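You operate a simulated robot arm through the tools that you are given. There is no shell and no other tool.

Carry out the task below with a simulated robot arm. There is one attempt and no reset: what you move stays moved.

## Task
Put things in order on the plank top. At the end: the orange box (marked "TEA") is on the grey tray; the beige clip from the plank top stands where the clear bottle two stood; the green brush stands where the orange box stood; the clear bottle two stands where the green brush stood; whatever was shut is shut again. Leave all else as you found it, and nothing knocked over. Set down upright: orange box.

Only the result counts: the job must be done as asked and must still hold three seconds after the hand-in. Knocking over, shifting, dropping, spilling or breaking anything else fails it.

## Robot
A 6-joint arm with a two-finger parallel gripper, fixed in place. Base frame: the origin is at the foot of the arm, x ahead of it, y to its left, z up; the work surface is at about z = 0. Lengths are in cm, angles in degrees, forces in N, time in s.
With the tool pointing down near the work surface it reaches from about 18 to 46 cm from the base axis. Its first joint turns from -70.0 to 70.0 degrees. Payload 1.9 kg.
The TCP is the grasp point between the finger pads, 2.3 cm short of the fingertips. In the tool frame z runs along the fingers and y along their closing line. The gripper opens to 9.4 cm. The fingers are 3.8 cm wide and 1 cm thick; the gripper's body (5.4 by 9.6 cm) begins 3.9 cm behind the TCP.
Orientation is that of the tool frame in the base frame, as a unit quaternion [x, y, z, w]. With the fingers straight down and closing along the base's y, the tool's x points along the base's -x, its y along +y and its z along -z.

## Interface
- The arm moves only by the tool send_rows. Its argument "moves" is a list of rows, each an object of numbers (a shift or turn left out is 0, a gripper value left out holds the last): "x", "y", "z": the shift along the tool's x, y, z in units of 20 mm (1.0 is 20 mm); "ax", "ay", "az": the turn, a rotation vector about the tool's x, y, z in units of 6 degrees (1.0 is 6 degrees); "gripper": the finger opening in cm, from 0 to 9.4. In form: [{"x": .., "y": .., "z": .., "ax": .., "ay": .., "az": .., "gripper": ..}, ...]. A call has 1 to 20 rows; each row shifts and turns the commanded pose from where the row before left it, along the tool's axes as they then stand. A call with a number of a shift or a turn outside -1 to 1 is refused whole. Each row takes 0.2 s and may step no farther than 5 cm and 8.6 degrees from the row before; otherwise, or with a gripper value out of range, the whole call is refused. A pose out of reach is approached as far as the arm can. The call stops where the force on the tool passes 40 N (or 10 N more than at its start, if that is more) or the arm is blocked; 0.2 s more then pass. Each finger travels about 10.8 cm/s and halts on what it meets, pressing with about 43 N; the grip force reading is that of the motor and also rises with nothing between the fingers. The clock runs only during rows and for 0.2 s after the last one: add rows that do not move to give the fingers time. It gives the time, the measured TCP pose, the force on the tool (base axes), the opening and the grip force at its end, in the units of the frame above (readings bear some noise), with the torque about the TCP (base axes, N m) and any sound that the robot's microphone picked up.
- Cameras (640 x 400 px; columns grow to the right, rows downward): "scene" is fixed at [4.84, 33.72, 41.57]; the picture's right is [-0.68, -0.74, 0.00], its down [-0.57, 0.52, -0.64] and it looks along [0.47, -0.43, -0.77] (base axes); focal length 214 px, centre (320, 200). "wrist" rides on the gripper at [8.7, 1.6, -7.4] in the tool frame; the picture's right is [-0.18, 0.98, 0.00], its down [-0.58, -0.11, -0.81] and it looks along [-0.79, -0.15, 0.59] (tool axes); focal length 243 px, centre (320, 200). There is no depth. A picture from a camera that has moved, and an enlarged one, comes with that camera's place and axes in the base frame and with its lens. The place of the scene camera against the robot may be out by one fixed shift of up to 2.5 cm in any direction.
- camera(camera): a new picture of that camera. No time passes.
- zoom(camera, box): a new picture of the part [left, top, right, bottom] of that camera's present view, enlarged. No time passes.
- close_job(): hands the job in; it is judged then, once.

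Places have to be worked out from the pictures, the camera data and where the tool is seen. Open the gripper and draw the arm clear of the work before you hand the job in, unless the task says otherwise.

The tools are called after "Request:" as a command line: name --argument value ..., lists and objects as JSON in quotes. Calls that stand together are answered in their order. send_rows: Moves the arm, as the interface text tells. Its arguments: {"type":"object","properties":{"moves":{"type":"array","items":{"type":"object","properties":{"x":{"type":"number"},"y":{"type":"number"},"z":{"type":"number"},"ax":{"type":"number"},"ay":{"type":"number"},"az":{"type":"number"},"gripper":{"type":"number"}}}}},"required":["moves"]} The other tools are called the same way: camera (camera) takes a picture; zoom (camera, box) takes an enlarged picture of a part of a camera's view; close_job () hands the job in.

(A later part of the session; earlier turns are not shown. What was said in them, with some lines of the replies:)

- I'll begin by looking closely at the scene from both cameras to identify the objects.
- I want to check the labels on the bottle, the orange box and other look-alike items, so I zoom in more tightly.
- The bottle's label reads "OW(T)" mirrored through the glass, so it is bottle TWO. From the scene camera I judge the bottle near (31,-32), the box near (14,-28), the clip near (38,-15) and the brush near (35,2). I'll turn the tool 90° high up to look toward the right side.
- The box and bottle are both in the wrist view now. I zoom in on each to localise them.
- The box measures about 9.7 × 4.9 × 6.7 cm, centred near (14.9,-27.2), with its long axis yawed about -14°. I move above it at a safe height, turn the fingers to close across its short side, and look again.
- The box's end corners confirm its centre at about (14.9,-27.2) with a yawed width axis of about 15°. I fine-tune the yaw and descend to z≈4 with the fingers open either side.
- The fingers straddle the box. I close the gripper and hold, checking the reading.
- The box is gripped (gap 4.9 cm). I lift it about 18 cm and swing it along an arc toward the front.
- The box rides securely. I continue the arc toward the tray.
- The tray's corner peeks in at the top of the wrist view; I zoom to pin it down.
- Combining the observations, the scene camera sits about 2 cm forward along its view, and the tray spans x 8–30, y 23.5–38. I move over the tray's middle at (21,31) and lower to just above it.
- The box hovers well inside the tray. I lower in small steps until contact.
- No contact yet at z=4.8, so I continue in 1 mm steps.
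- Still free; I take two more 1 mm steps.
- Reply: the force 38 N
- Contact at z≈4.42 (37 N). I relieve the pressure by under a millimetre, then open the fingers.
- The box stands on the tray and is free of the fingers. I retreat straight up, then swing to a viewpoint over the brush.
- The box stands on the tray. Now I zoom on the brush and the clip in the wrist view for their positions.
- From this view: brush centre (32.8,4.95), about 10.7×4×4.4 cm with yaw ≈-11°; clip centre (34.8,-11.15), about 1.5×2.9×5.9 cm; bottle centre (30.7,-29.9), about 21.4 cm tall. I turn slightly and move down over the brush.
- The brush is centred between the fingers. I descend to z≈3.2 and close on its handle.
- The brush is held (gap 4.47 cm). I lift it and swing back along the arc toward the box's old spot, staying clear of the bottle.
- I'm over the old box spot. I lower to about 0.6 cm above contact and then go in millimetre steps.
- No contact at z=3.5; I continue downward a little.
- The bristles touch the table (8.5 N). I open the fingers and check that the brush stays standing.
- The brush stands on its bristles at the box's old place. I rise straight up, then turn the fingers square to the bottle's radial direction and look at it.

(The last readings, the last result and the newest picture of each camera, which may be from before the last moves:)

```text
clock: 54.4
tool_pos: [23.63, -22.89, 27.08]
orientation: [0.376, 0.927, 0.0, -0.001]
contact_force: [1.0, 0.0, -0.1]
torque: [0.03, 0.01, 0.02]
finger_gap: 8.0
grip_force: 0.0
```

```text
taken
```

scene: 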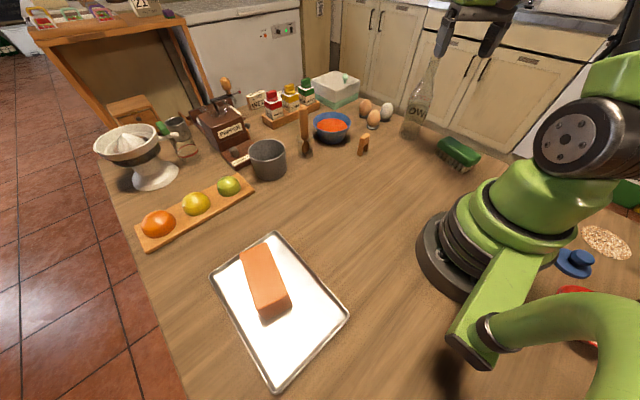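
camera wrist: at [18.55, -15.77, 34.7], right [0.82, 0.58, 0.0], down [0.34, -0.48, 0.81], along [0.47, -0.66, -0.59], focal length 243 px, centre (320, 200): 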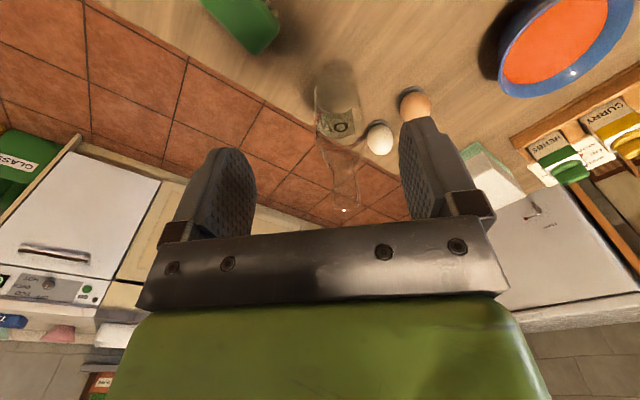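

The brush stands well where the box was. I zoom in on the bottle to refine its position and the mouth height.

Request:
zoom --camera "wrist" --box '[280, 50, 420, 220]'

Request:
zoom --camera "scene" --box '[390, 50, 500, 180]'

```text
2.35 times, centred on (350, 135) of wrist
camera zoom: at [18.55, -15.77, 34.7], right [0.82, 0.58, 0.0], down [0.34, -0.48, 0.81], along [0.47, -0.66, -0.59], focal length 571 px, centre (249, 353)
```

zoom: 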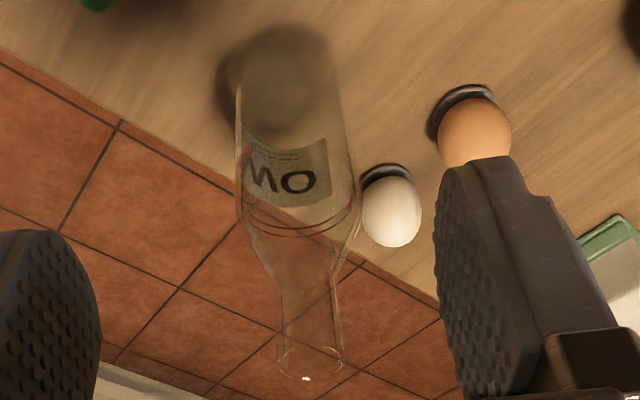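

```text
3.08 times, centred on (445, 115) of scene
camera zoom: at [4.84, 33.72, 41.57], right [-0.68, -0.74, 0.0], down [-0.57, 0.52, -0.64], along [0.47, -0.43, -0.77], focal length 660 px, centre (-65, 462)
```

zoom: 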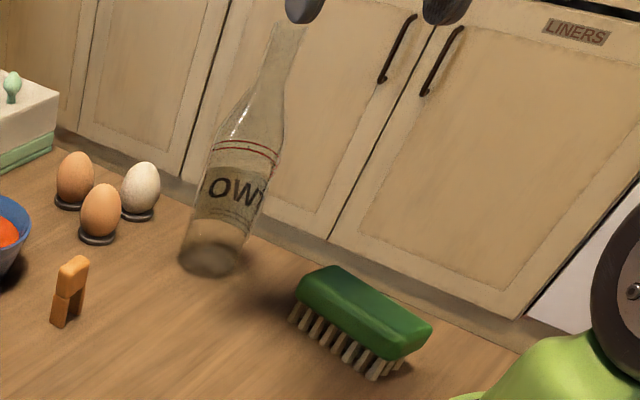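

Refined: bottle axis near (31.1,-29.6), radial distance ≈42.9 cm, mouth at about z=21.4. I step outward at z=27 to test the reach, watching for tracking error.

Request:
send_rows --moves '[{"y": 0.12, "x": -0.9}, {"y": 0.12, "x": -0.9}, {"x": -0.9}, {"x": -0.5}, {}]'

Request:
camera --camera "wrist"

```text
clock: 55.6
tool_pos: [28.67, -26.89, 27.17]
orientation: [0.375, 0.927, 0.0, 0.0]
contact_force: [-0.2, -0.5, 0.9]
torque: [0.01, 0.0, 0.02]
finger_gap: 8.0
grip_force: 0.2
```

```text
taken
camera wrist: at [23.47, -19.93, 34.71], right [0.82, 0.58, 0.0], down [0.34, -0.48, 0.81], along [0.47, -0.66, -0.59], focal length 243 px, centre (320, 200)
```

wrist: 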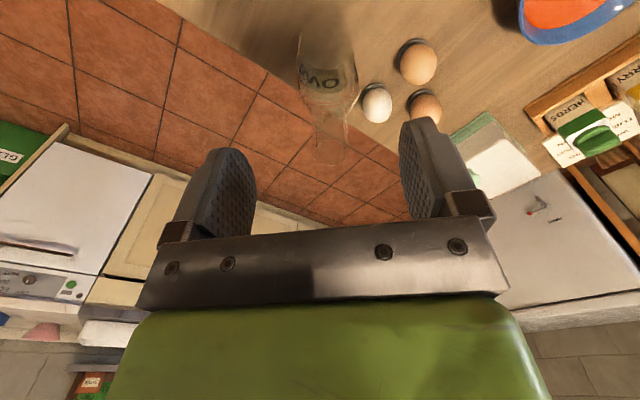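

Tracking is still good at r≈39. I zoom to measure the bottle mouth again from here.

Request:
zoom --camera "wrist" --box '[270, 20, 400, 190]'

```text
2.35 times, centred on (335, 105) of wrist
camera zoom: at [23.47, -19.93, 34.71], right [0.82, 0.58, 0.0], down [0.34, -0.48, 0.81], along [0.47, -0.66, -0.59], focal length 571 px, centre (285, 424)
```

zoom: 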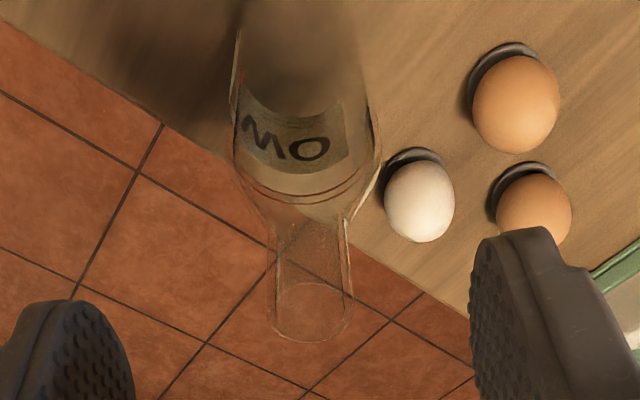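

Triangulating two views puts the mouth at radial 42.7 cm, z≈21.65, diameter ≈2.6 cm. I move directly above it and check before descending.

Request:
send_rows --moves '[{"x": -0.6, "y": 0.1}, {"x": -0.6}, {"x": -0.43}, {}]'

Request:
camera --camera "wrist"

Request:
zoom --camera "scene" --box '[380, 0, 500, 150]'

```text
clock: 56.6
tool_pos: [31.1, -29.15, 27.23]
orientation: [0.376, 0.927, 0.001, 0.001]
contact_force: [-1.0, -0.2, 0.0]
torque: [-0.02, -0.02, 0.01]
finger_gap: 8.0
grip_force: 0.1
```

```text
taken
camera wrist: at [25.95, -22.11, 34.67], right [0.82, 0.58, 0.0], down [0.34, -0.48, 0.81], along [0.47, -0.66, -0.59], focal length 243 px, centre (320, 200)
```

wrist: 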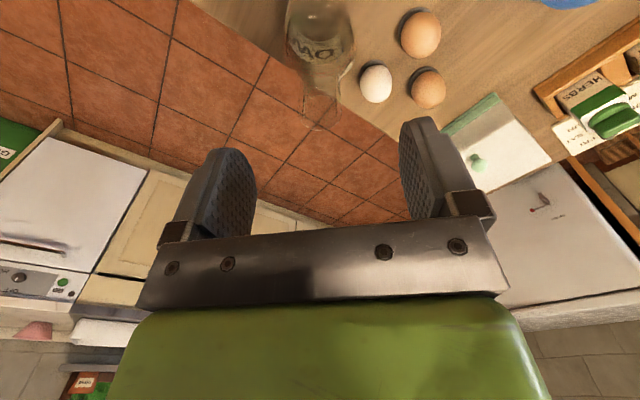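

```text
2.67 times, centred on (440, 75) of scene
camera zoom: at [4.84, 33.72, 41.57], right [-0.68, -0.74, 0.0], down [-0.57, 0.52, -0.64], along [0.47, -0.43, -0.77], focal length 572 px, centre (0, 533)
```

zoom: 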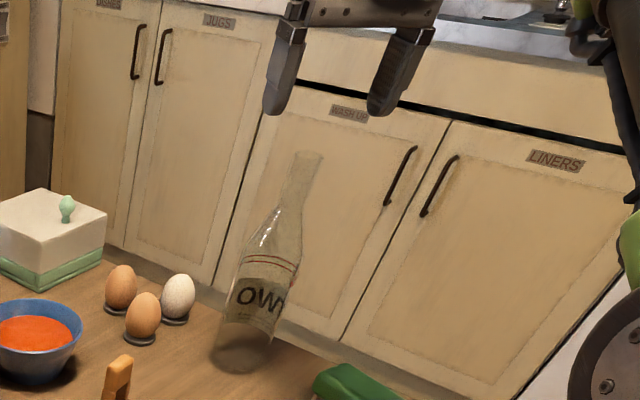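

I zoom to check the mouth's centring under the fingers once more.

Request:
zoom --camera "wrist" --box '[250, 30, 410, 180]'

```text
2.67 times, centred on (330, 105) of wrist
camera zoom: at [25.95, -22.11, 34.67], right [0.82, 0.58, 0.0], down [0.34, -0.48, 0.81], along [0.47, -0.66, -0.59], focal length 647 px, centre (293, 453)
```

zoom: 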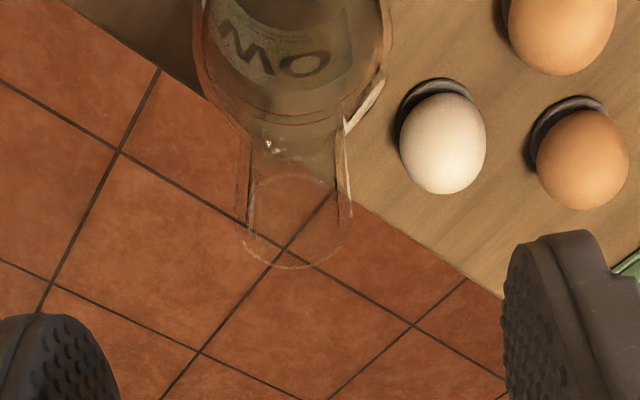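

The mouth is centred within a millimetre or so of the tool axis. I descend to z≈18.5, with fingers either side of the neck.

Request:
send_rows --moves '[{"z": 0.6}, {"z": 0.8}, {"z": 0.8}, {"z": 0.7}, {"z": 0.6}, {"z": 0.4}, {"z": 0.3}, {"z": 0.15}, {}]'

Request:
camera --camera "wrist"

Request:
zoom --camera "scene" --box '[380, 0, 500, 150]'

```text
clock: 58.6
tool_pos: [31.02, -29.09, 18.53]
orientation: [0.375, 0.927, 0.0, 0.0]
contact_force: [-0.3, 0.5, 0.5]
torque: [0.01, 0.0, -0.01]
finger_gap: 7.98
grip_force: 0.0
```

```text
taken
camera wrist: at [25.95, -22.05, 25.97], right [0.82, 0.58, 0.0], down [0.34, -0.48, 0.81], along [0.47, -0.66, -0.59], focal length 243 px, centre (320, 200)
```

wrist: 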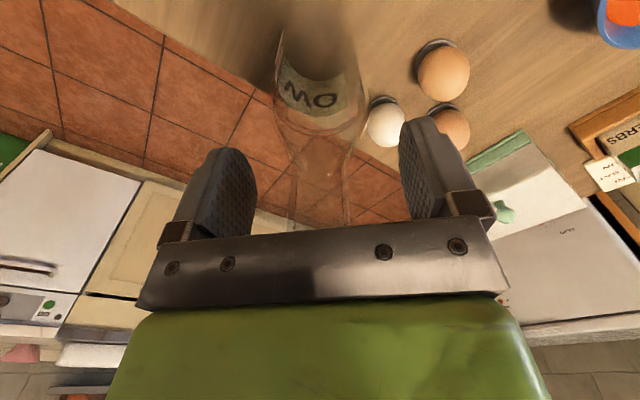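

```text
2.67 times, centred on (440, 75) of scene
camera zoom: at [4.84, 33.72, 41.57], right [-0.68, -0.74, 0.0], down [-0.57, 0.52, -0.64], along [0.47, -0.43, -0.77], focal length 572 px, centre (0, 533)
```

zoom: 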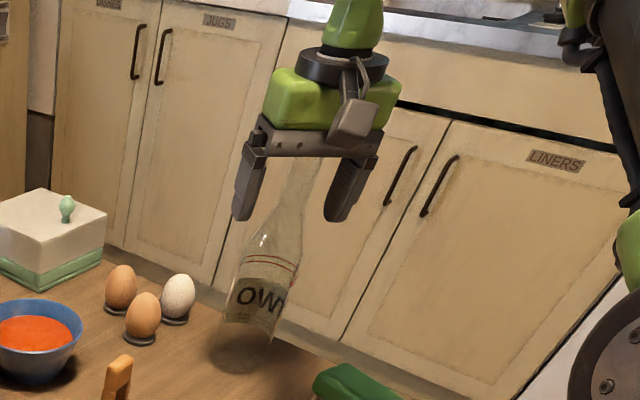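

The neck is nicely between the fingers. I close gradually.

Request:
send_rows --moves '[{"gripper": 6}, {"gripper": 5}, {"gripper": 4.4}, {"gripper": 4.0}, {"gripper": 3.6}, {"gripper": 3.3}, {"gripper": 3.0}, {"gripper": 2.7}, {"gripper": 2.4}, {"gripper": 2.0}, {"gripper": 1.6}, {}, {}]'

Request:
camera --camera "wrist"

Request:
zoom --camera "scene" --box '[380, 0, 500, 150]'

```text
clock: 61.4
tool_pos: [31.09, -29.17, 18.5]
orientation: [0.375, 0.927, -0.001, 0.001]
contact_force: [-0.2, -0.5, 23.1]
torque: [-0.03, 0.05, -0.13]
finger_gap: 3.77
grip_force: 42.9
```

```text
taken
camera wrist: at [25.96, -22.05, 26.03], right [0.82, 0.58, 0.0], down [0.34, -0.48, 0.81], along [0.47, -0.66, -0.59], focal length 243 px, centre (320, 200)
```

wrist: 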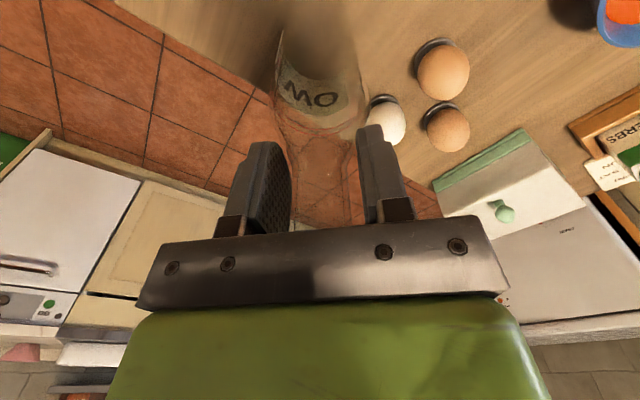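

```text
2.67 times, centred on (440, 75) of scene
camera zoom: at [4.84, 33.72, 41.57], right [-0.68, -0.74, 0.0], down [-0.57, 0.52, -0.64], along [0.47, -0.43, -0.77], focal length 572 px, centre (0, 533)
```

zoom: 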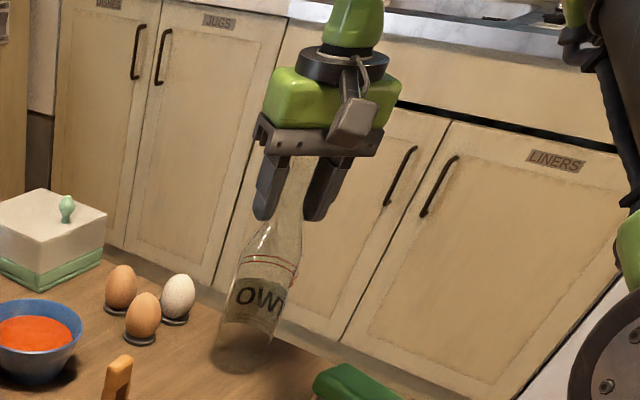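

The gap stopped at 3.77 cm with a 23 N upward push: the fingertips are wedging on the shoulder's taper. I open slightly, rise 1.3 cm to the straight neck, and re-grip there.

Request:
send_rows --moves '[{"gripper": 4.2}, {"gripper": 5.0}, {}, {"z": -0.35}, {"z": -0.3}, {}]'

Request:
send_rows --moves '[{"gripper": 4.4}, {"gripper": 4.0}, {"gripper": 3.6}, {"gripper": 3.3}, {"gripper": 3.0}, {"gripper": 2.7}, {"gripper": 2.4}, {"gripper": 2.1}, {"gripper": 1.8}, {"gripper": 1.5}, {}, {}]'

Request:
camera --camera "wrist"

Request:
zoom --camera "scene" --box '[380, 0, 500, 150]'

```text
clock: 62.8
tool_pos: [31.14, -29.17, 19.84]
orientation: [0.375, 0.927, 0.0, 0.0]
contact_force: [-0.8, -0.2, 0.8]
torque: [0.02, 0.0, 0.01]
finger_gap: 5.04
grip_force: 0.0
```

```text
clock: 65.4
tool_pos: [31.07, -29.08, 19.83]
orientation: [0.375, 0.927, 0.0, -0.001]
contact_force: [-1.7, -0.6, 1.9]
torque: [-0.2, 0.39, 0.0]
finger_gap: 2.67
grip_force: 43.2
```

```text
taken
camera wrist: at [25.95, -22.06, 27.33], right [0.82, 0.58, 0.0], down [0.34, -0.48, 0.81], along [0.47, -0.66, -0.59], focal length 243 px, centre (320, 200)
```

wrist: 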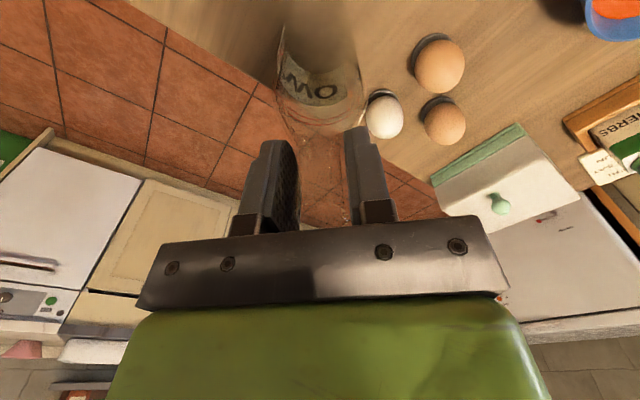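

```text
2.67 times, centred on (440, 75) of scene
camera zoom: at [4.84, 33.72, 41.57], right [-0.68, -0.74, 0.0], down [-0.57, 0.52, -0.64], along [0.47, -0.43, -0.77], focal length 572 px, centre (0, 533)
```

zoom: 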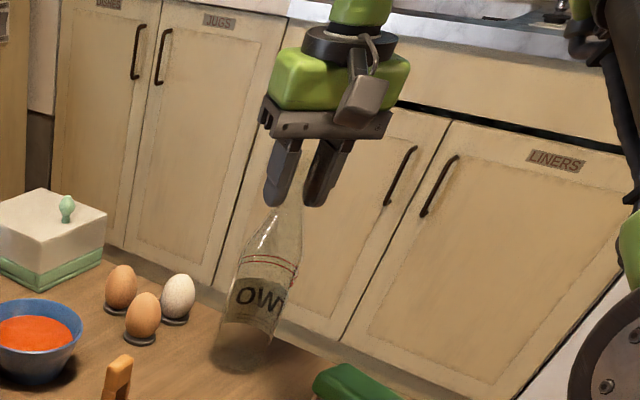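

The neck is gripped at 2.67 cm with almost no vertical load. I lift 8 cm and draw the bottle inward toward the base.

Request:
send_rows --moves '[{"z": -0.2}, {"z": -0.5}, {"z": -0.8}, {"z": -0.8}, {"z": -0.8}, {"z": -0.6}, {"z": -0.3}, {}]'

Request:
camera --camera "scene"

Request:
camera --camera "wrist"

```text
clock: 67.2
tool_pos: [31.04, -29.03, 27.79]
orientation: [0.376, 0.927, 0.001, 0.0]
contact_force: [0.2, -0.3, -2.5]
torque: [0.04, 0.0, -0.03]
finger_gap: 2.62
grip_force: 42.4
```

```text
taken
```

scene: 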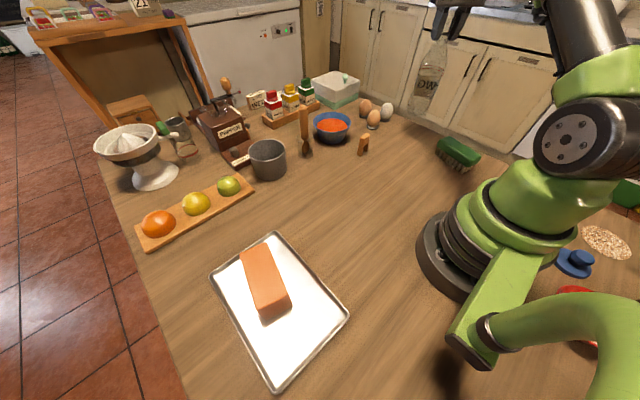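

```text
taken
camera wrist: at [25.93, -22.05, 35.26], right [0.82, 0.58, 0.0], down [0.34, -0.48, 0.81], along [0.47, -0.66, -0.59], focal length 243 px, centre (320, 200)
```

wrist: 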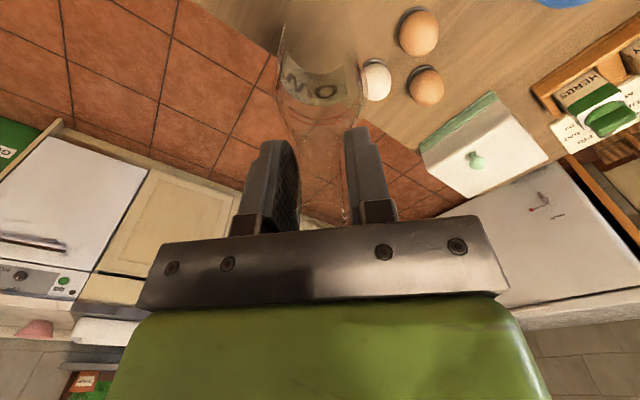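

The bottle hangs upright in the grip (about 2.5 N). I bring it inward and then arc it toward the brush's old place.

Request:
send_rows --moves '[{"x": 0.5}, {"x": 0.9}, {"x": 0.9}, {"x": 0.9}, {"x": 0.8}, {"x": 0.5}, {"x": 0.25, "y": 0.5}, {"x": 0.4, "y": 0.85}, {"x": 0.4, "y": 0.85}, {"x": 0.4, "y": 0.85}, {"x": 0.4, "y": 0.85}, {"x": 0.4, "y": 0.85}, {"x": 0.4, "y": 0.85}, {"x": 0.31, "y": 0.59}, {}]'

Request:
camera --camera "scene"

Request:
camera --camera "wrist"

```text
clock: 70.4
tool_pos: [29.02, -9.8, 27.93]
orientation: [0.375, 0.927, 0.0, 0.0]
contact_force: [-0.3, -0.3, -2.6]
torque: [-0.05, 0.04, 0.0]
finger_gap: 2.65
grip_force: 43.1
```

```text
taken
```

scene: 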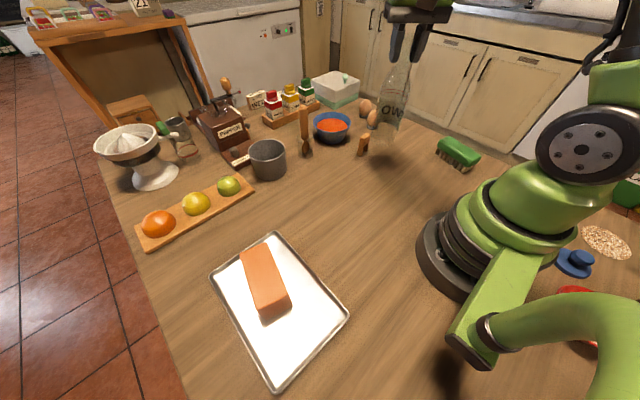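

```text
taken
camera wrist: at [23.88, -2.77, 35.38], right [0.82, 0.58, 0.0], down [0.34, -0.48, 0.81], along [0.47, -0.66, -0.59], focal length 243 px, centre (320, 200)
```

wrist: 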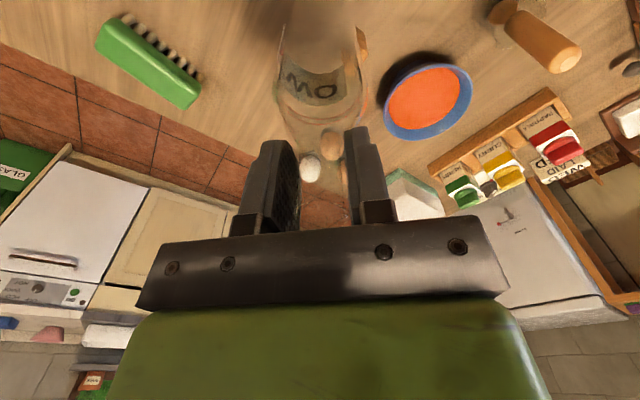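

I continue to the brush's old spot at (32.7,4.95), staying at height.

Request:
send_rows --moves '[{"x": 0.3, "y": 0.5}, {"x": 0.53, "y": 0.91}, {"x": 0.53, "y": 0.91}, {"x": 0.53, "y": 0.91}, {"x": 0.53, "y": 0.91}, {"x": 0.53, "y": 0.91}, {"x": 0.53, "y": 0.91}, {"x": 0.396, "y": 0.683}, {}, {"z": 0.5}, {"z": 0.9}, {"z": 0.9}, {"z": 0.7}, {}]'

Request:
camera --camera "scene"

Request:
camera --camera "wrist"

```text
clock: 73.4
tool_pos: [32.72, 5.1, 21.83]
orientation: [0.376, 0.927, 0.001, 0.0]
contact_force: [0.3, -0.7, -3.4]
torque: [-0.07, 0.03, -0.03]
finger_gap: 2.63
grip_force: 43.4
```

```text
taken
```

scene: 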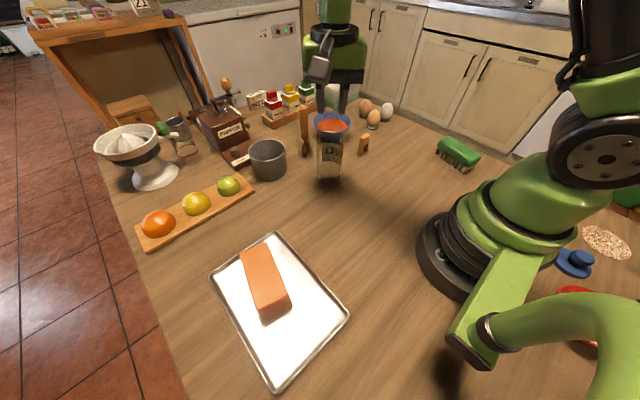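

```text
taken
camera wrist: at [27.54, 12.17, 29.25], right [0.82, 0.58, 0.0], down [0.34, -0.48, 0.81], along [0.47, -0.66, -0.59], focal length 243 px, centre (320, 200)
```

wrist: 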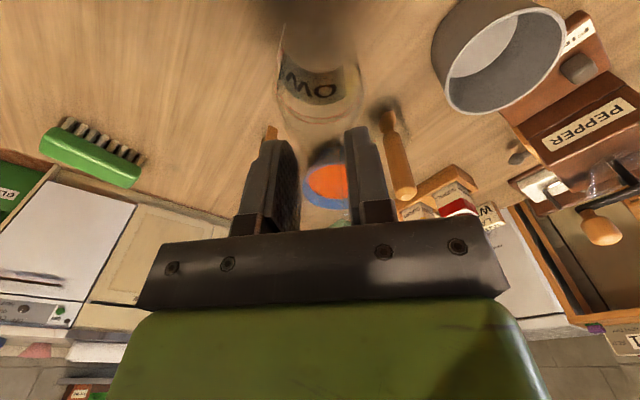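

I'm over the target, with the bottle about 1.9 cm above the table. I lower most of the way, then in small steps.

Request:
send_rows --moves '[{"z": 0.3}, {"z": 0.3}, {"z": 0.15}, {"z": 0.1}, {}]'

Request:
send_rows --moves '[{"z": 0.04}, {"z": 0.03}, {}]'

```text
clock: 74.6
tool_pos: [32.62, 5.13, 20.17]
orientation: [0.376, 0.927, 0.0, 0.0]
contact_force: [-0.7, -0.1, -2.8]
torque: [-0.09, 0.02, 0.0]
finger_gap: 2.62
grip_force: 43.2
```

```text
clock: 75.4
tool_pos: [32.66, 5.17, 20.03]
orientation: [0.375, 0.927, 0.002, 0.001]
contact_force: [-5.7, 0.8, 32.0]
torque: [-0.25, 0.82, 0.01]
finger_gap: 2.65
grip_force: 42.5
```

Contact (32 N, slightly edge-first, so a tiny tilt). I relieve most of the pressure and then open slowly so it settles flat.

Request:
send_rows --moves '[{"z": -0.03}, {}]'

```text
clock: 76.0
tool_pos: [32.71, 5.14, 20.08]
orientation: [0.374, 0.927, 0.001, 0.002]
contact_force: [-3.3, 2.0, 29.8]
torque: [-0.42, 0.42, -0.06]
finger_gap: 2.66
grip_force: 42.9
```

Request:
send_rows --moves '[{"z": -0.03}, {}]'

Request:
zoom --camera "scene" --box '[280, 60, 400, 220]'

```text
clock: 76.6
tool_pos: [32.71, 5.12, 20.11]
orientation: [0.375, 0.927, 0.001, 0.001]
contact_force: [3.0, 2.1, 8.6]
torque: [0.1, -0.82, 0.12]
finger_gap: 2.64
grip_force: 42.8
```

```text
2.50 times, centred on (340, 140) of scene
camera zoom: at [4.84, 33.72, 41.57], right [-0.68, -0.74, 0.0], down [-0.57, 0.52, -0.64], along [0.47, -0.43, -0.77], focal length 536 px, centre (270, 350)
```

zoom: 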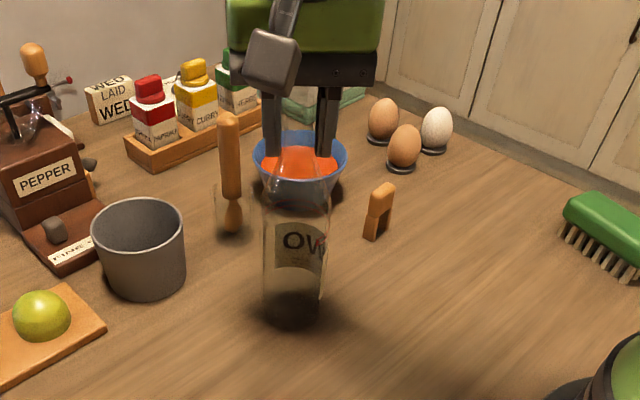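

Pressure is now light (≈9 N). I open the fingers gently.

Request:
send_rows --moves '[{"gripper": 2.7}, {"gripper": 2.8}, {"gripper": 2.9}, {"gripper": 3.0}, {"gripper": 3.2}, {"gripper": 3.5}, {"gripper": 4.0}, {"gripper": 5.0}, {"gripper": 6.0}, {}, {}]'

Request:
zoom --camera "scene" --box '[280, 60, 400, 220]'

Request:
camera --camera "wrist"

```text
clock: 79.0
tool_pos: [32.63, 5.15, 20.14]
orientation: [0.375, 0.927, 0.0, 0.0]
contact_force: [-1.1, -0.1, -1.0]
torque: [-0.02, 0.01, -0.03]
finger_gap: 6.01
grip_force: 0.1
```

```text
2.50 times, centred on (340, 140) of scene
camera zoom: at [4.84, 33.72, 41.57], right [-0.68, -0.74, 0.0], down [-0.57, 0.52, -0.64], along [0.47, -0.43, -0.77], focal length 536 px, centre (270, 350)
```

zoom: 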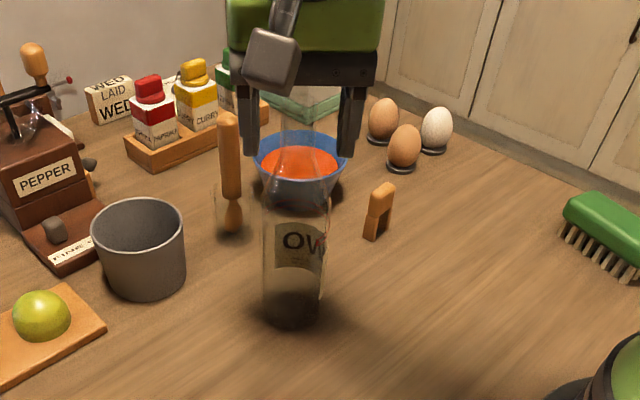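

```text
taken
camera wrist: at [27.52, 12.12, 27.56], right [0.82, 0.58, 0.0], down [0.34, -0.48, 0.81], along [0.47, -0.66, -0.59], focal length 243 px, centre (320, 200)
```

wrist: 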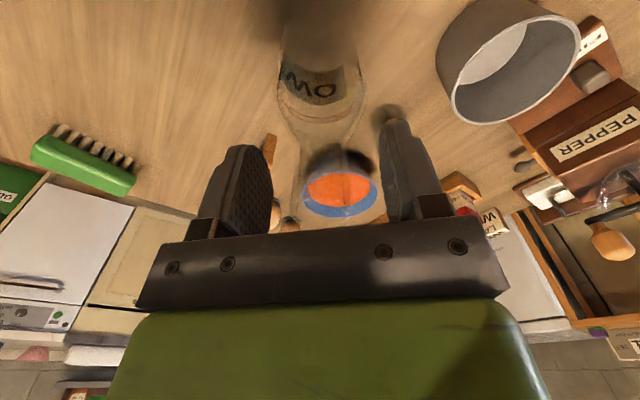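

The bottle stands upright at the brush's old spot (scene view gives about (32.9,5.0)). I rise clear of its mouth, move toward the clip and turn the fingers to close along y.

Request:
send_rows --moves '[{"z": -0.3}, {"z": -0.6}, {"z": -0.8}, {"z": -0.8}, {"z": -0.8}, {"z": -0.7}, {"x": -0.656, "y": -0.947}, {"x": -0.656, "y": -0.947}, {"x": -0.656, "y": -0.947}, {"x": -0.656, "y": -0.947}, {"x": -0.656, "y": -0.947}, {"x": -0.656, "y": -0.947}, {"x": -0.656, "y": -0.947}]'

Request:
send_rows --moves '[{"az": -0.94, "z": 0.5}, {"az": -0.94, "z": 0.5}, {"az": -0.94, "z": 0.5}, {"az": -0.94, "z": 0.5}, {"az": -0.94, "z": 0.5}, {"az": -0.94, "z": 0.5}, {"az": -0.94, "z": 0.5}, {"az": -0.94, "z": 0.5}, {}]'

Request:
camera --camera "wrist"

Request:
camera --camera "scene"

```text
clock: 81.8
tool_pos: [29.92, -10.96, 28.06]
orientation: [0.375, 0.927, 0.001, 0.0]
contact_force: [-0.1, 0.1, 0.0]
torque: [-0.02, 0.0, 0.0]
finger_gap: 6.02
grip_force: 0.1
```

```text
clock: 83.8
tool_pos: [30.0, -10.75, 19.98]
orientation: [-0.01, 1.0, 0.0, 0.0]
contact_force: [-0.1, 0.3, 0.1]
torque: [0.02, 0.01, -0.01]
finger_gap: 6.01
grip_force: 0.1
```

```text
taken
camera wrist: at [21.36, -9.47, 27.41], right [0.16, 0.99, 0.0], down [0.58, -0.1, 0.81], along [0.8, -0.13, -0.59], focal length 243 px, centre (320, 200)
```

wrist: 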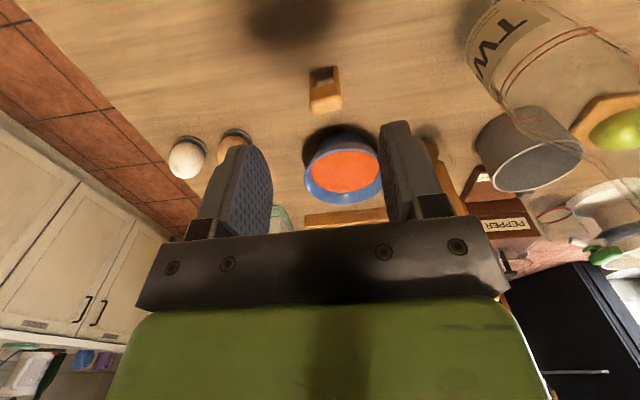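

```text
taken
```

scene: 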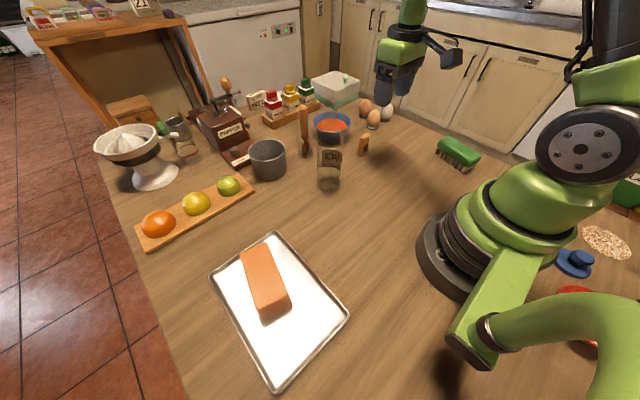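

The label now clearly reads "TW(O)", confirming the bottle. I zoom on the clip.

Request:
zoom --camera "wrist" --box '[280, 40, 370, 130]'

Request:
zoom --camera "scene" --box '[290, 90, 400, 210]'

```text
4.44 times, centred on (325, 85) of wrist
camera zoom: at [21.36, -9.47, 27.41], right [0.16, 0.99, 0.0], down [0.58, -0.1, 0.81], along [0.8, -0.13, -0.59], focal length 1078 px, centre (298, 711)
```

zoom: 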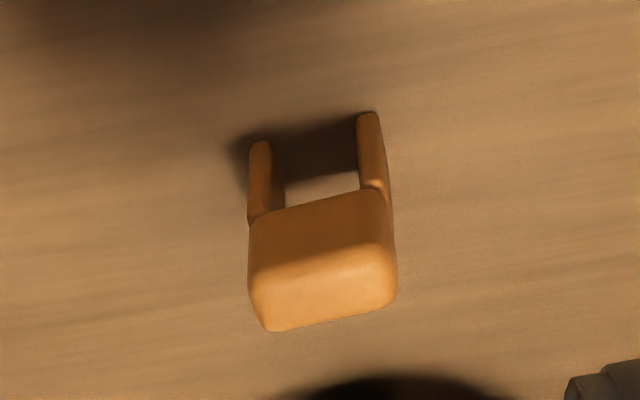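

```text
3.33 times, centred on (345, 150) of scene
camera zoom: at [4.84, 33.72, 41.57], right [-0.68, -0.74, 0.0], down [-0.57, 0.52, -0.64], along [0.47, -0.43, -0.77], focal length 715 px, centre (237, 367)
```

zoom: 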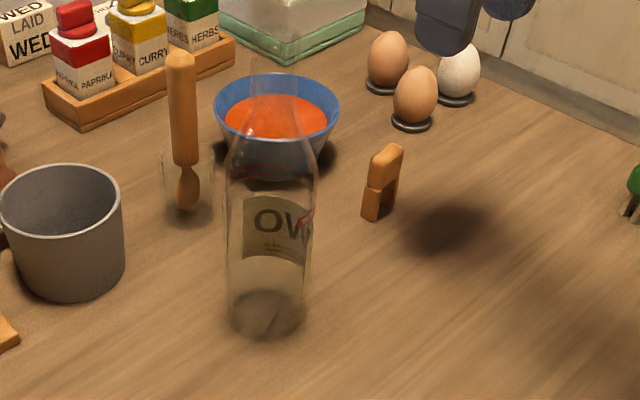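

Clip refined: centre (34.9,-11.15), wide axis yawed about +4.5°, width ≈3 cm. I align and descend partway, then check.

Request:
send_rows --moves '[{"az": -0.57}, {"x": -0.795, "y": -0.104, "z": 0.5}, {"x": -0.795, "y": -0.104, "z": 0.7}, {"x": -0.795, "y": -0.104, "z": 0.7}, {"z": 0.9}, {"z": 0.9}, {"z": 0.9}, {"z": 0.7}, {}]'

Request:
camera --camera "wrist"

```text
clock: 85.8
tool_pos: [34.88, -11.08, 9.59]
orientation: [-0.038, 0.999, 0.0, 0.002]
contact_force: [-0.3, 0.4, -0.2]
torque: [0.01, 0.01, 0.01]
finger_gap: 5.99
grip_force: 0.1
```

```text
taken
camera wrist: at [26.11, -10.29, 16.91], right [0.11, 0.99, 0.0], down [0.59, -0.06, 0.81], along [0.8, -0.09, -0.59], focal length 243 px, centre (320, 200)
```

wrist: 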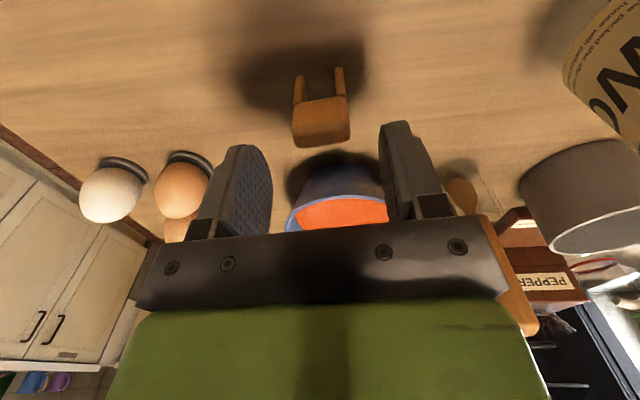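

The clip is centred under the tool within a millimetre. I descend to z≈3.9 and close gradually.

Request:
send_rows --moves '[{"z": 0.7}, {"z": 0.7}, {"z": 0.6}, {"z": 0.5}, {"z": 0.3}, {}, {"gripper": 5}, {"gripper": 4.4}, {"gripper": 4.0}, {"gripper": 3.6}, {"gripper": 3.3}, {"gripper": 3.0}, {"gripper": 2.7}, {"gripper": 2.4}, {"gripper": 2.0}, {}, {}]'

Request:
camera --camera "wrist"

Request:
zoom --camera "scene" --box '[290, 80, 430, 200]'

```text
clock: 89.4
tool_pos: [34.71, -11.09, 3.79]
orientation: [-0.039, 0.999, -0.001, 0.0]
contact_force: [0.1, 0.6, -1.4]
torque: [0.01, -0.03, 0.03]
finger_gap: 3.18
grip_force: 42.6
```

```text
taken
camera wrist: at [25.96, -10.22, 11.32], right [0.11, 0.99, 0.0], down [0.59, -0.06, 0.81], along [0.8, -0.09, -0.59], focal length 243 px, centre (320, 200)
```

wrist: 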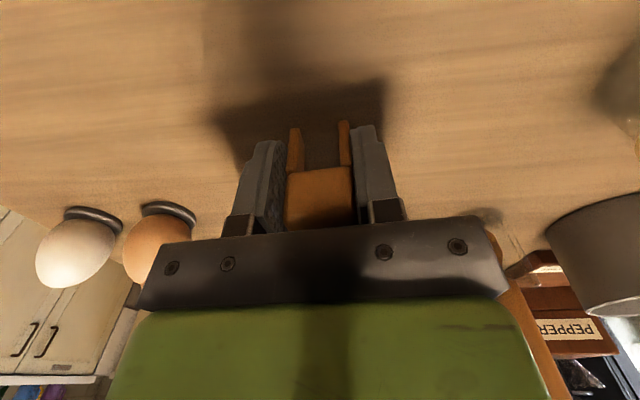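

```text
3.33 times, centred on (360, 140) of scene
camera zoom: at [4.84, 33.72, 41.57], right [-0.68, -0.74, 0.0], down [-0.57, 0.52, -0.64], along [0.47, -0.43, -0.77], focal length 715 px, centre (187, 400)
```

zoom: 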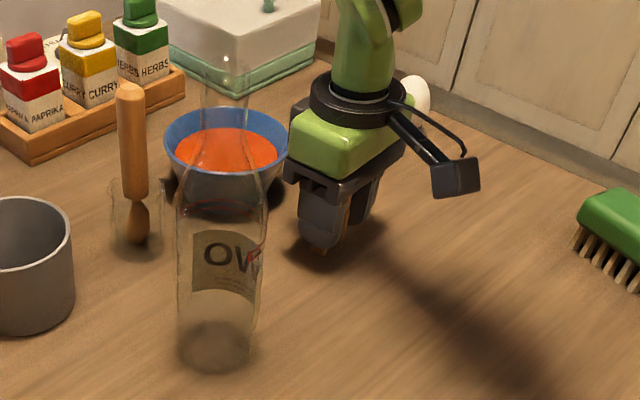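

The clip is gripped (gap 3.18 cm). I lift it 10 cm and carry it toward the bottle's old spot near (31.0,-29.35).

Request:
send_rows --moves '[{"z": -0.4}, {"z": -0.8}, {"z": -1}, {"z": -1}, {"z": -1}, {"z": -0.8}, {"x": 0.2617, "y": -0.894}, {"x": 0.2617, "y": -0.894}, {"x": 0.2617, "y": -0.894}, {"x": 0.2617, "y": -0.894}, {"x": 0.2617, "y": -0.894}, {"x": 0.2617, "y": -0.894}, {"x": 0.2617, "y": -0.894}, {"x": 0.2617, "y": -0.894}, {"x": 0.2617, "y": -0.894}, {"x": 0.2617, "y": -0.894}, {}]'

Request:
camera --camera "wrist"

Request:
camera --camera "scene"

```text
clock: 93.0
tool_pos: [30.94, -29.22, 13.79]
orientation: [-0.039, 0.999, 0.0, 0.0]
contact_force: [0.2, 0.8, -0.5]
torque: [-0.04, 0.0, 0.01]
finger_gap: 3.23
grip_force: 42.9
```

```text
taken
camera wrist: at [22.22, -28.46, 21.32], right [0.11, 0.99, 0.0], down [0.59, -0.06, 0.81], along [0.8, -0.09, -0.59], focal length 243 px, centre (320, 200)
```

wrist: 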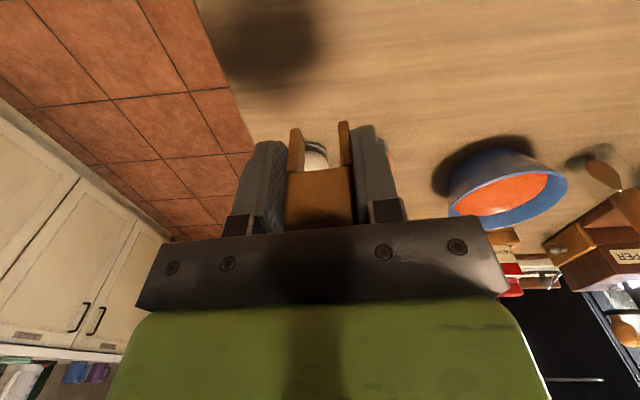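

```text
taken
```

scene: 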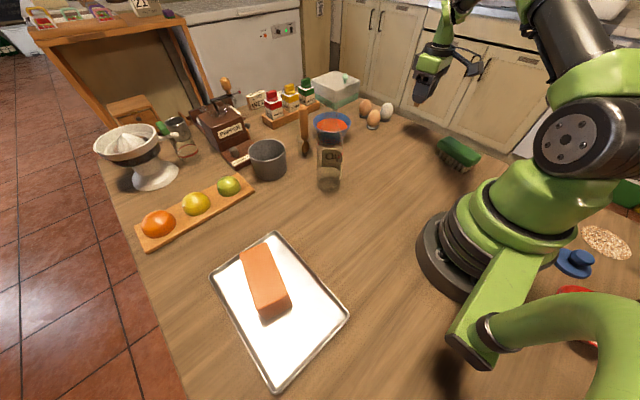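

I'm above the old bottle spot (tool ≈(31.0,-29.4)). I lower to just above the table.

Request:
send_rows --moves '[{"z": 0.6}, {"z": 0.9}, {"z": 0.9}, {"z": 0.9}, {"z": 0.7}, {"z": 0.4}, {"z": 0.25}, {}]'

Request:
zoom --camera "scene" --box '[370, 60, 500, 180]'

```text
clock: 94.8
tool_pos: [31.08, -29.13, 4.5]
orientation: [-0.039, 0.999, 0.001, 0.001]
contact_force: [0.1, 0.6, -0.7]
torque: [-0.02, -0.03, -0.02]
finger_gap: 3.17
grip_force: 42.9
```

```text
3.33 times, centred on (435, 120) of scene
camera zoom: at [4.84, 33.72, 41.57], right [-0.68, -0.74, 0.0], down [-0.57, 0.52, -0.64], along [0.47, -0.43, -0.77], focal length 715 px, centre (-63, 467)
```

zoom: 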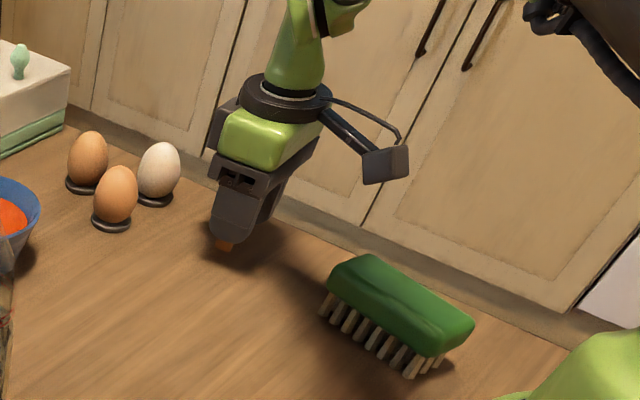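

The clip is just above the table, matching the old bottle base location. I lower in millimetre steps.

Request:
send_rows --moves '[{"z": 0.1}, {"z": 0.08}, {"z": 0.05}, {}]'

Request:
send_rows --moves '[{"z": 0.04}, {"z": 0.03}, {}]'

```text
clock: 95.8
tool_pos: [31.17, -29.15, 4.11]
orientation: [-0.039, 0.999, -0.001, 0.0]
contact_force: [0.1, -0.1, -0.6]
torque: [0.0, -0.01, 0.01]
finger_gap: 3.19
grip_force: 43.6
```

```text
clock: 96.6
tool_pos: [31.03, -29.16, 4.06]
orientation: [-0.038, 0.999, -0.001, 0.0]
contact_force: [0.7, -0.6, -0.8]
torque: [0.01, 0.01, -0.01]
finger_gap: 3.18
grip_force: 42.8
```

Request:
send_rows --moves '[{"z": 0.04}, {"z": 0.03}, {}]'

```text
clock: 97.4
tool_pos: [31.21, -29.31, 4.01]
orientation: [-0.039, 0.999, 0.0, 0.001]
contact_force: [-1.1, 1.2, 1.7]
torque: [-0.01, 0.03, -0.02]
finger_gap: 3.19
grip_force: 42.6
```

Request:
send_rows --moves '[{"z": 0.03}, {}]'

```text
clock: 98.0
tool_pos: [31.15, -29.25, 3.79]
orientation: [-0.038, 0.999, 0.0, 0.001]
contact_force: [-6.5, 0.4, 17.4]
torque: [0.08, 0.19, 0.0]
finger_gap: 3.2
grip_force: 42.8
```

The clip is on the table (17 N). I open slowly and check that it stands.

Request:
send_rows --moves '[{"z": -0.01}, {"gripper": 3.3}, {"gripper": 3.4}, {"gripper": 3.6}, {"gripper": 4.0}, {"gripper": 4.8}, {"gripper": 5.8}, {"gripper": 6.5}, {}, {}]'

Request:
camera --camera "wrist"

Request:
zoom --camera "scene" --box '[370, 60, 500, 180]'

```text
clock: 100.2
tool_pos: [31.07, -29.15, 3.76]
orientation: [-0.039, 0.999, 0.0, 0.0]
contact_force: [0.5, -0.4, 0.2]
torque: [0.0, 0.01, 0.02]
finger_gap: 6.5
grip_force: 0.2
```

```text
taken
camera wrist: at [22.32, -28.47, 11.25], right [0.11, 0.99, 0.0], down [0.59, -0.06, 0.81], along [0.8, -0.09, -0.59], focal length 243 px, centre (320, 200)
```

wrist: 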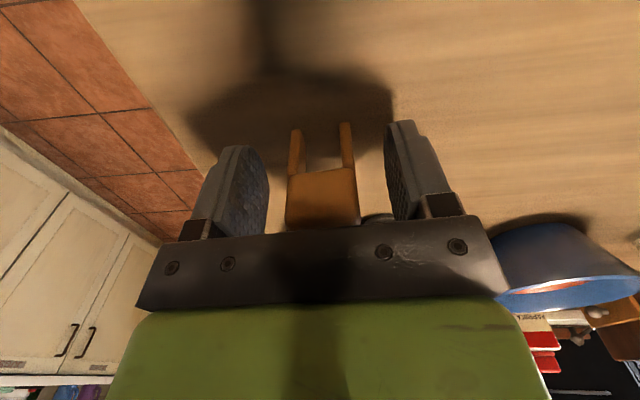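

```text
3.33 times, centred on (435, 120) of scene
camera zoom: at [4.84, 33.72, 41.57], right [-0.68, -0.74, 0.0], down [-0.57, 0.52, -0.64], along [0.47, -0.43, -0.77], focal length 715 px, centre (-63, 467)
```

zoom: 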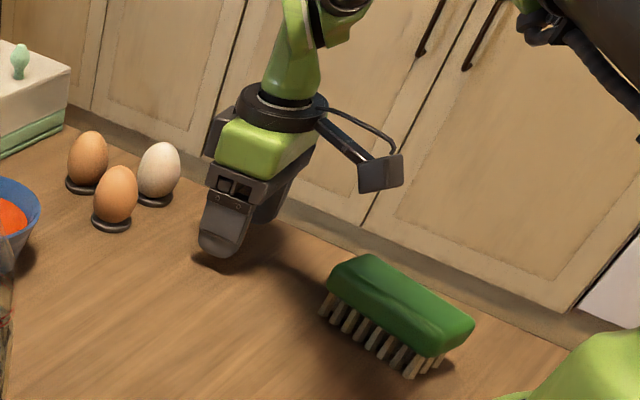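

The clip appears to stand on both legs. I rise straight up and then verify everything from above.

Request:
send_rows --moves '[{"z": -0.3}, {"z": -0.7}, {"z": -1}, {"z": -1}, {"z": -1}, {"z": -1}, {"z": -1}, {"z": -1}, {"z": -1}, {"z": -1}, {"z": -1}, {"x": 0.9, "y": 0.4}, {"x": 0.9, "y": 0.4}, {"x": 0.9, "y": 0.4}, {"x": 0.9, "y": 0.4}, {}]'

Request:
camera --camera "wrist"

Request:
camera --camera "scene"

Request:
zoom --camera "scene" --box '[370, 60, 500, 180]'

```text
clock: 103.6
tool_pos: [23.53, -26.62, 23.66]
orientation: [-0.038, 0.999, 0.0, 0.001]
contact_force: [-0.2, -0.6, -0.1]
torque: [0.0, -0.02, -0.01]
finger_gap: 6.52
grip_force: 0.0
```

```text
taken
camera wrist: at [14.76, -25.88, 31.2], right [0.11, 0.99, 0.0], down [0.59, -0.06, 0.81], along [0.8, -0.09, -0.59], focal length 243 px, centre (320, 200)
```

wrist: 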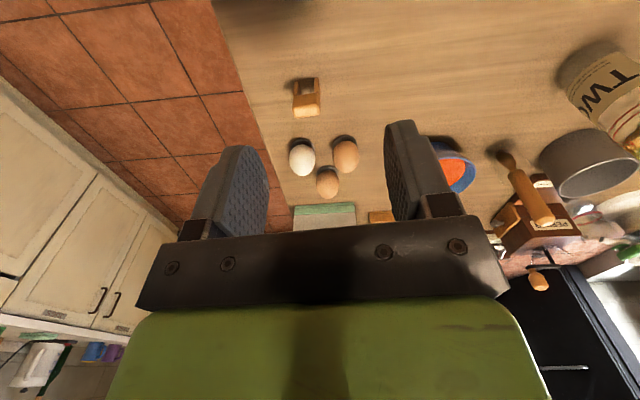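

```text
taken
```

scene: 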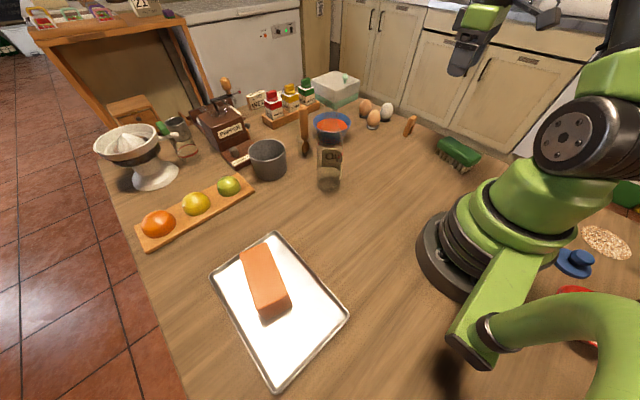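

```text
3.33 times, centred on (435, 120) of scene
camera zoom: at [4.84, 33.72, 41.57], right [-0.68, -0.74, 0.0], down [-0.57, 0.52, -0.64], along [0.47, -0.43, -0.77], focal length 715 px, centre (-63, 467)
```

zoom: 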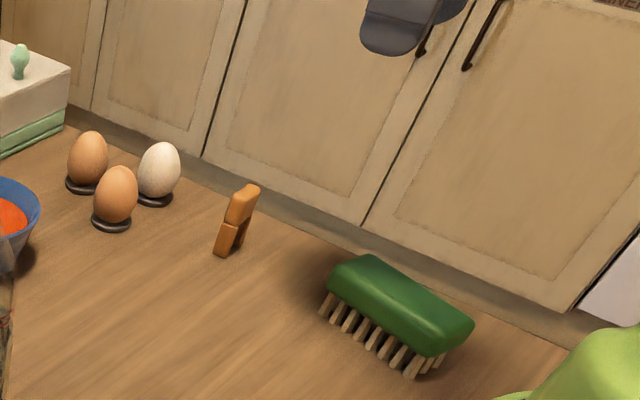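

All items are where they should be: the clip's legs sit at pixel ≈(408,134) versus the bottle's old base at (410,134), and the brush matches the old box footprint. As a last check I want to see the far side of the orange box on the tray, so I travel high, above the bottle.

Request:
send_rows --moves '[{"z": -1}, {"z": -1}, {"z": -1}, {"z": -0.3}, {"x": -0.314, "y": 0.909}, {"x": -0.314, "y": 0.909}, {"x": -0.314, "y": 0.909}, {"x": -0.314, "y": 0.909}, {"x": -0.314, "y": 0.909}, {"x": -0.314, "y": 0.909}, {"x": -0.314, "y": 0.909}, {"x": -0.314, "y": 0.909}, {"x": -0.314, "y": 0.909}]'

Request:
send_rows --moves '[{"x": -0.068, "y": 0.897}, {"x": -0.068, "y": 0.897}, {"x": -0.068, "y": 0.897}, {"x": -0.068, "y": 0.897}, {"x": -0.068, "y": 0.897}, {"x": -0.068, "y": 0.897}, {"x": -0.068, "y": 0.897}, {"x": -0.068, "y": 0.897}, {"x": -0.068, "y": 0.897}, {"x": -0.068, "y": 0.897}, {"x": 0.435, "y": 0.869}, {"x": 0.435, "y": 0.869}, {"x": 0.435, "y": 0.869}, {"x": 0.435, "y": 0.869}, {"x": 0.435, "y": 0.869}, {"x": 0.435, "y": 0.869}]'

Request:
send_rows --moves '[{"az": -0.951}, {"az": -0.951}, {"az": -0.951}, {"az": -0.951}, {"az": -0.951}, {"az": -0.951}, {"az": -0.951}, {"az": -0.951}, {"az": -0.951}, {"az": -0.951}, {"az": -0.951}, {"az": -0.951}, {"az": -0.951}, {"az": -0.951}, {"az": -0.951}]'

Request:
camera --camera "wrist"

Request:
camera --camera "scene"

```text
clock: 106.4
tool_pos: [28.04, -9.9, 30.45]
orientation: [-0.039, 0.999, 0.0, 0.0]
contact_force: [-0.4, 0.3, 0.6]
torque: [-0.01, -0.02, 0.0]
finger_gap: 6.51
grip_force: 0.1
```

```text
clock: 109.8
tool_pos: [21.97, 18.15, 30.35]
orientation: [-0.038, 0.999, 0.0, 0.0]
contact_force: [0.4, 0.2, -0.9]
torque: [-0.01, 0.01, 0.02]
finger_gap: 6.49
grip_force: 0.1
```

```text
clock: 113.0
tool_pos: [21.89, 18.17, 30.45]
orientation: [0.709, -0.706, 0.0, 0.0]
contact_force: [-0.7, -0.3, -0.6]
torque: [-0.01, 0.01, -0.03]
finger_gap: 6.49
grip_force: 0.1
```

```text
taken
camera wrist: at [20.32, 9.31, 37.85], right [-0.98, 0.18, 0.0], down [0.11, 0.58, 0.81], along [0.15, 0.79, -0.59], focal length 243 px, centre (320, 200)
```

wrist: 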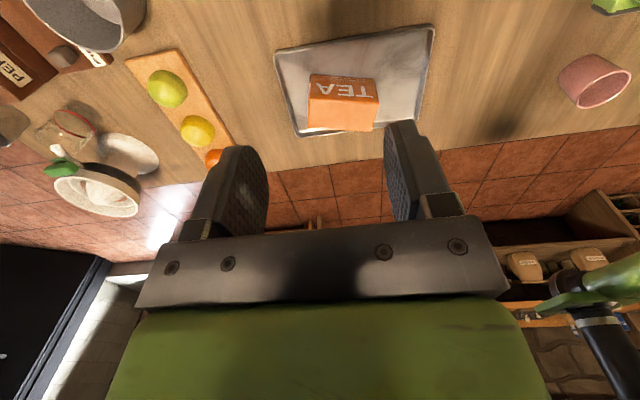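

```text
taken
```

scene: 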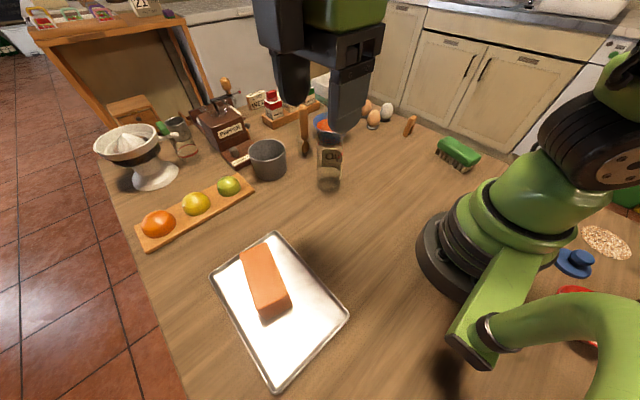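

The label "TEA" is visible on the box's far side and upright (this view is upside-down), and the box stands inside the tray. I open the gripper fully, stay high and clear, and do one last check of the bottle and surroundings.

Request:
send_rows --moves '[{"gripper": 9.4, "x": 0.5, "z": -0.5}, {"x": 0.5, "z": -0.5}, {}, {}]'

Request:
zoom --camera "scene" --box '[220, 60, 500, 220]'

Request:
zoom --camera "wrist" --box '[120, 0, 460, 180]'

```text
clock: 114.0
tool_pos: [21.94, 16.07, 32.38]
orientation: [0.708, -0.706, 0.001, -0.001]
contact_force: [-0.5, -0.1, 0.0]
torque: [0.0, 0.01, -0.04]
finger_gap: 9.39
grip_force: 0.0
```

```text
2.29 times, centred on (360, 140) of scene
camera zoom: at [4.84, 33.72, 41.57], right [-0.68, -0.74, 0.0], down [-0.57, 0.52, -0.64], along [0.47, -0.43, -0.77], focal length 490 px, centre (229, 337)
```

zoom: 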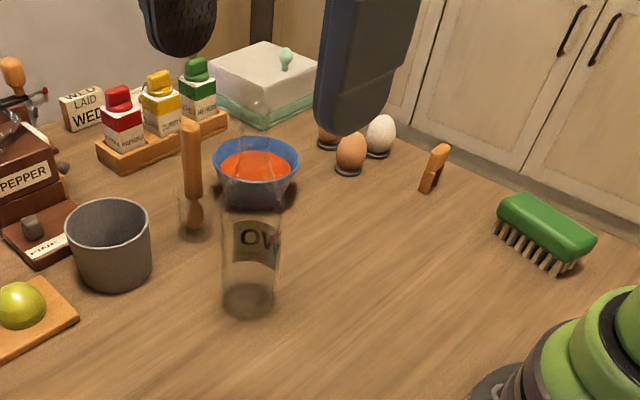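

```text
1.88 times, centred on (290, 90) of wrist
camera zoom: at [20.33, 7.28, 39.87], right [-0.98, 0.18, 0.0], down [0.11, 0.58, 0.81], along [0.15, 0.79, -0.59], focal length 457 px, centre (376, 407)
```

zoom: 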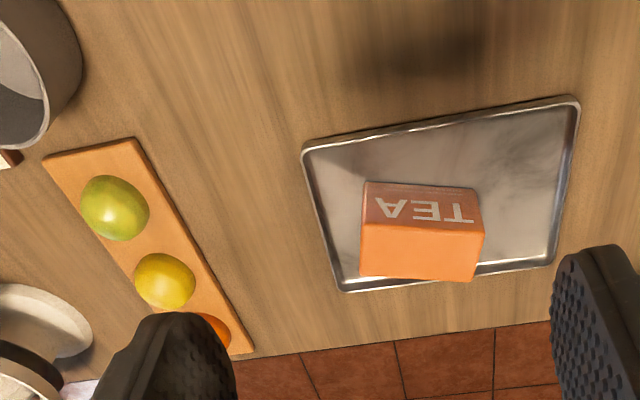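

Everything checks out: the TEA box stands upright in the tray, and the bottle, brush and clip stand in their assigned places. Nothing else has moved, and the arm is high and clear with the gripper open, so I hand in.

Request:
close_job

```text
The job is handed in.
```

The job is handed in. At my last check, all four items stood in their assigned places:

- **Orange box ("TEA"):** it stands upright on the grey tray, near the middle, with its label the right way up.
- **Green brush:** it stands on its bristles where the orange box stood.
- **Clear bottle two:** it stands upright where the green brush stood.
- **Beige clip:** it stands on both legs where the bottle stood, within about half a centimetre as far as the camera shows.

Nothing was opened, so nothing needed shutting again. In the last pictures, nothing else had moved or fallen over. The arm is raised clear of the work with the gripper open.
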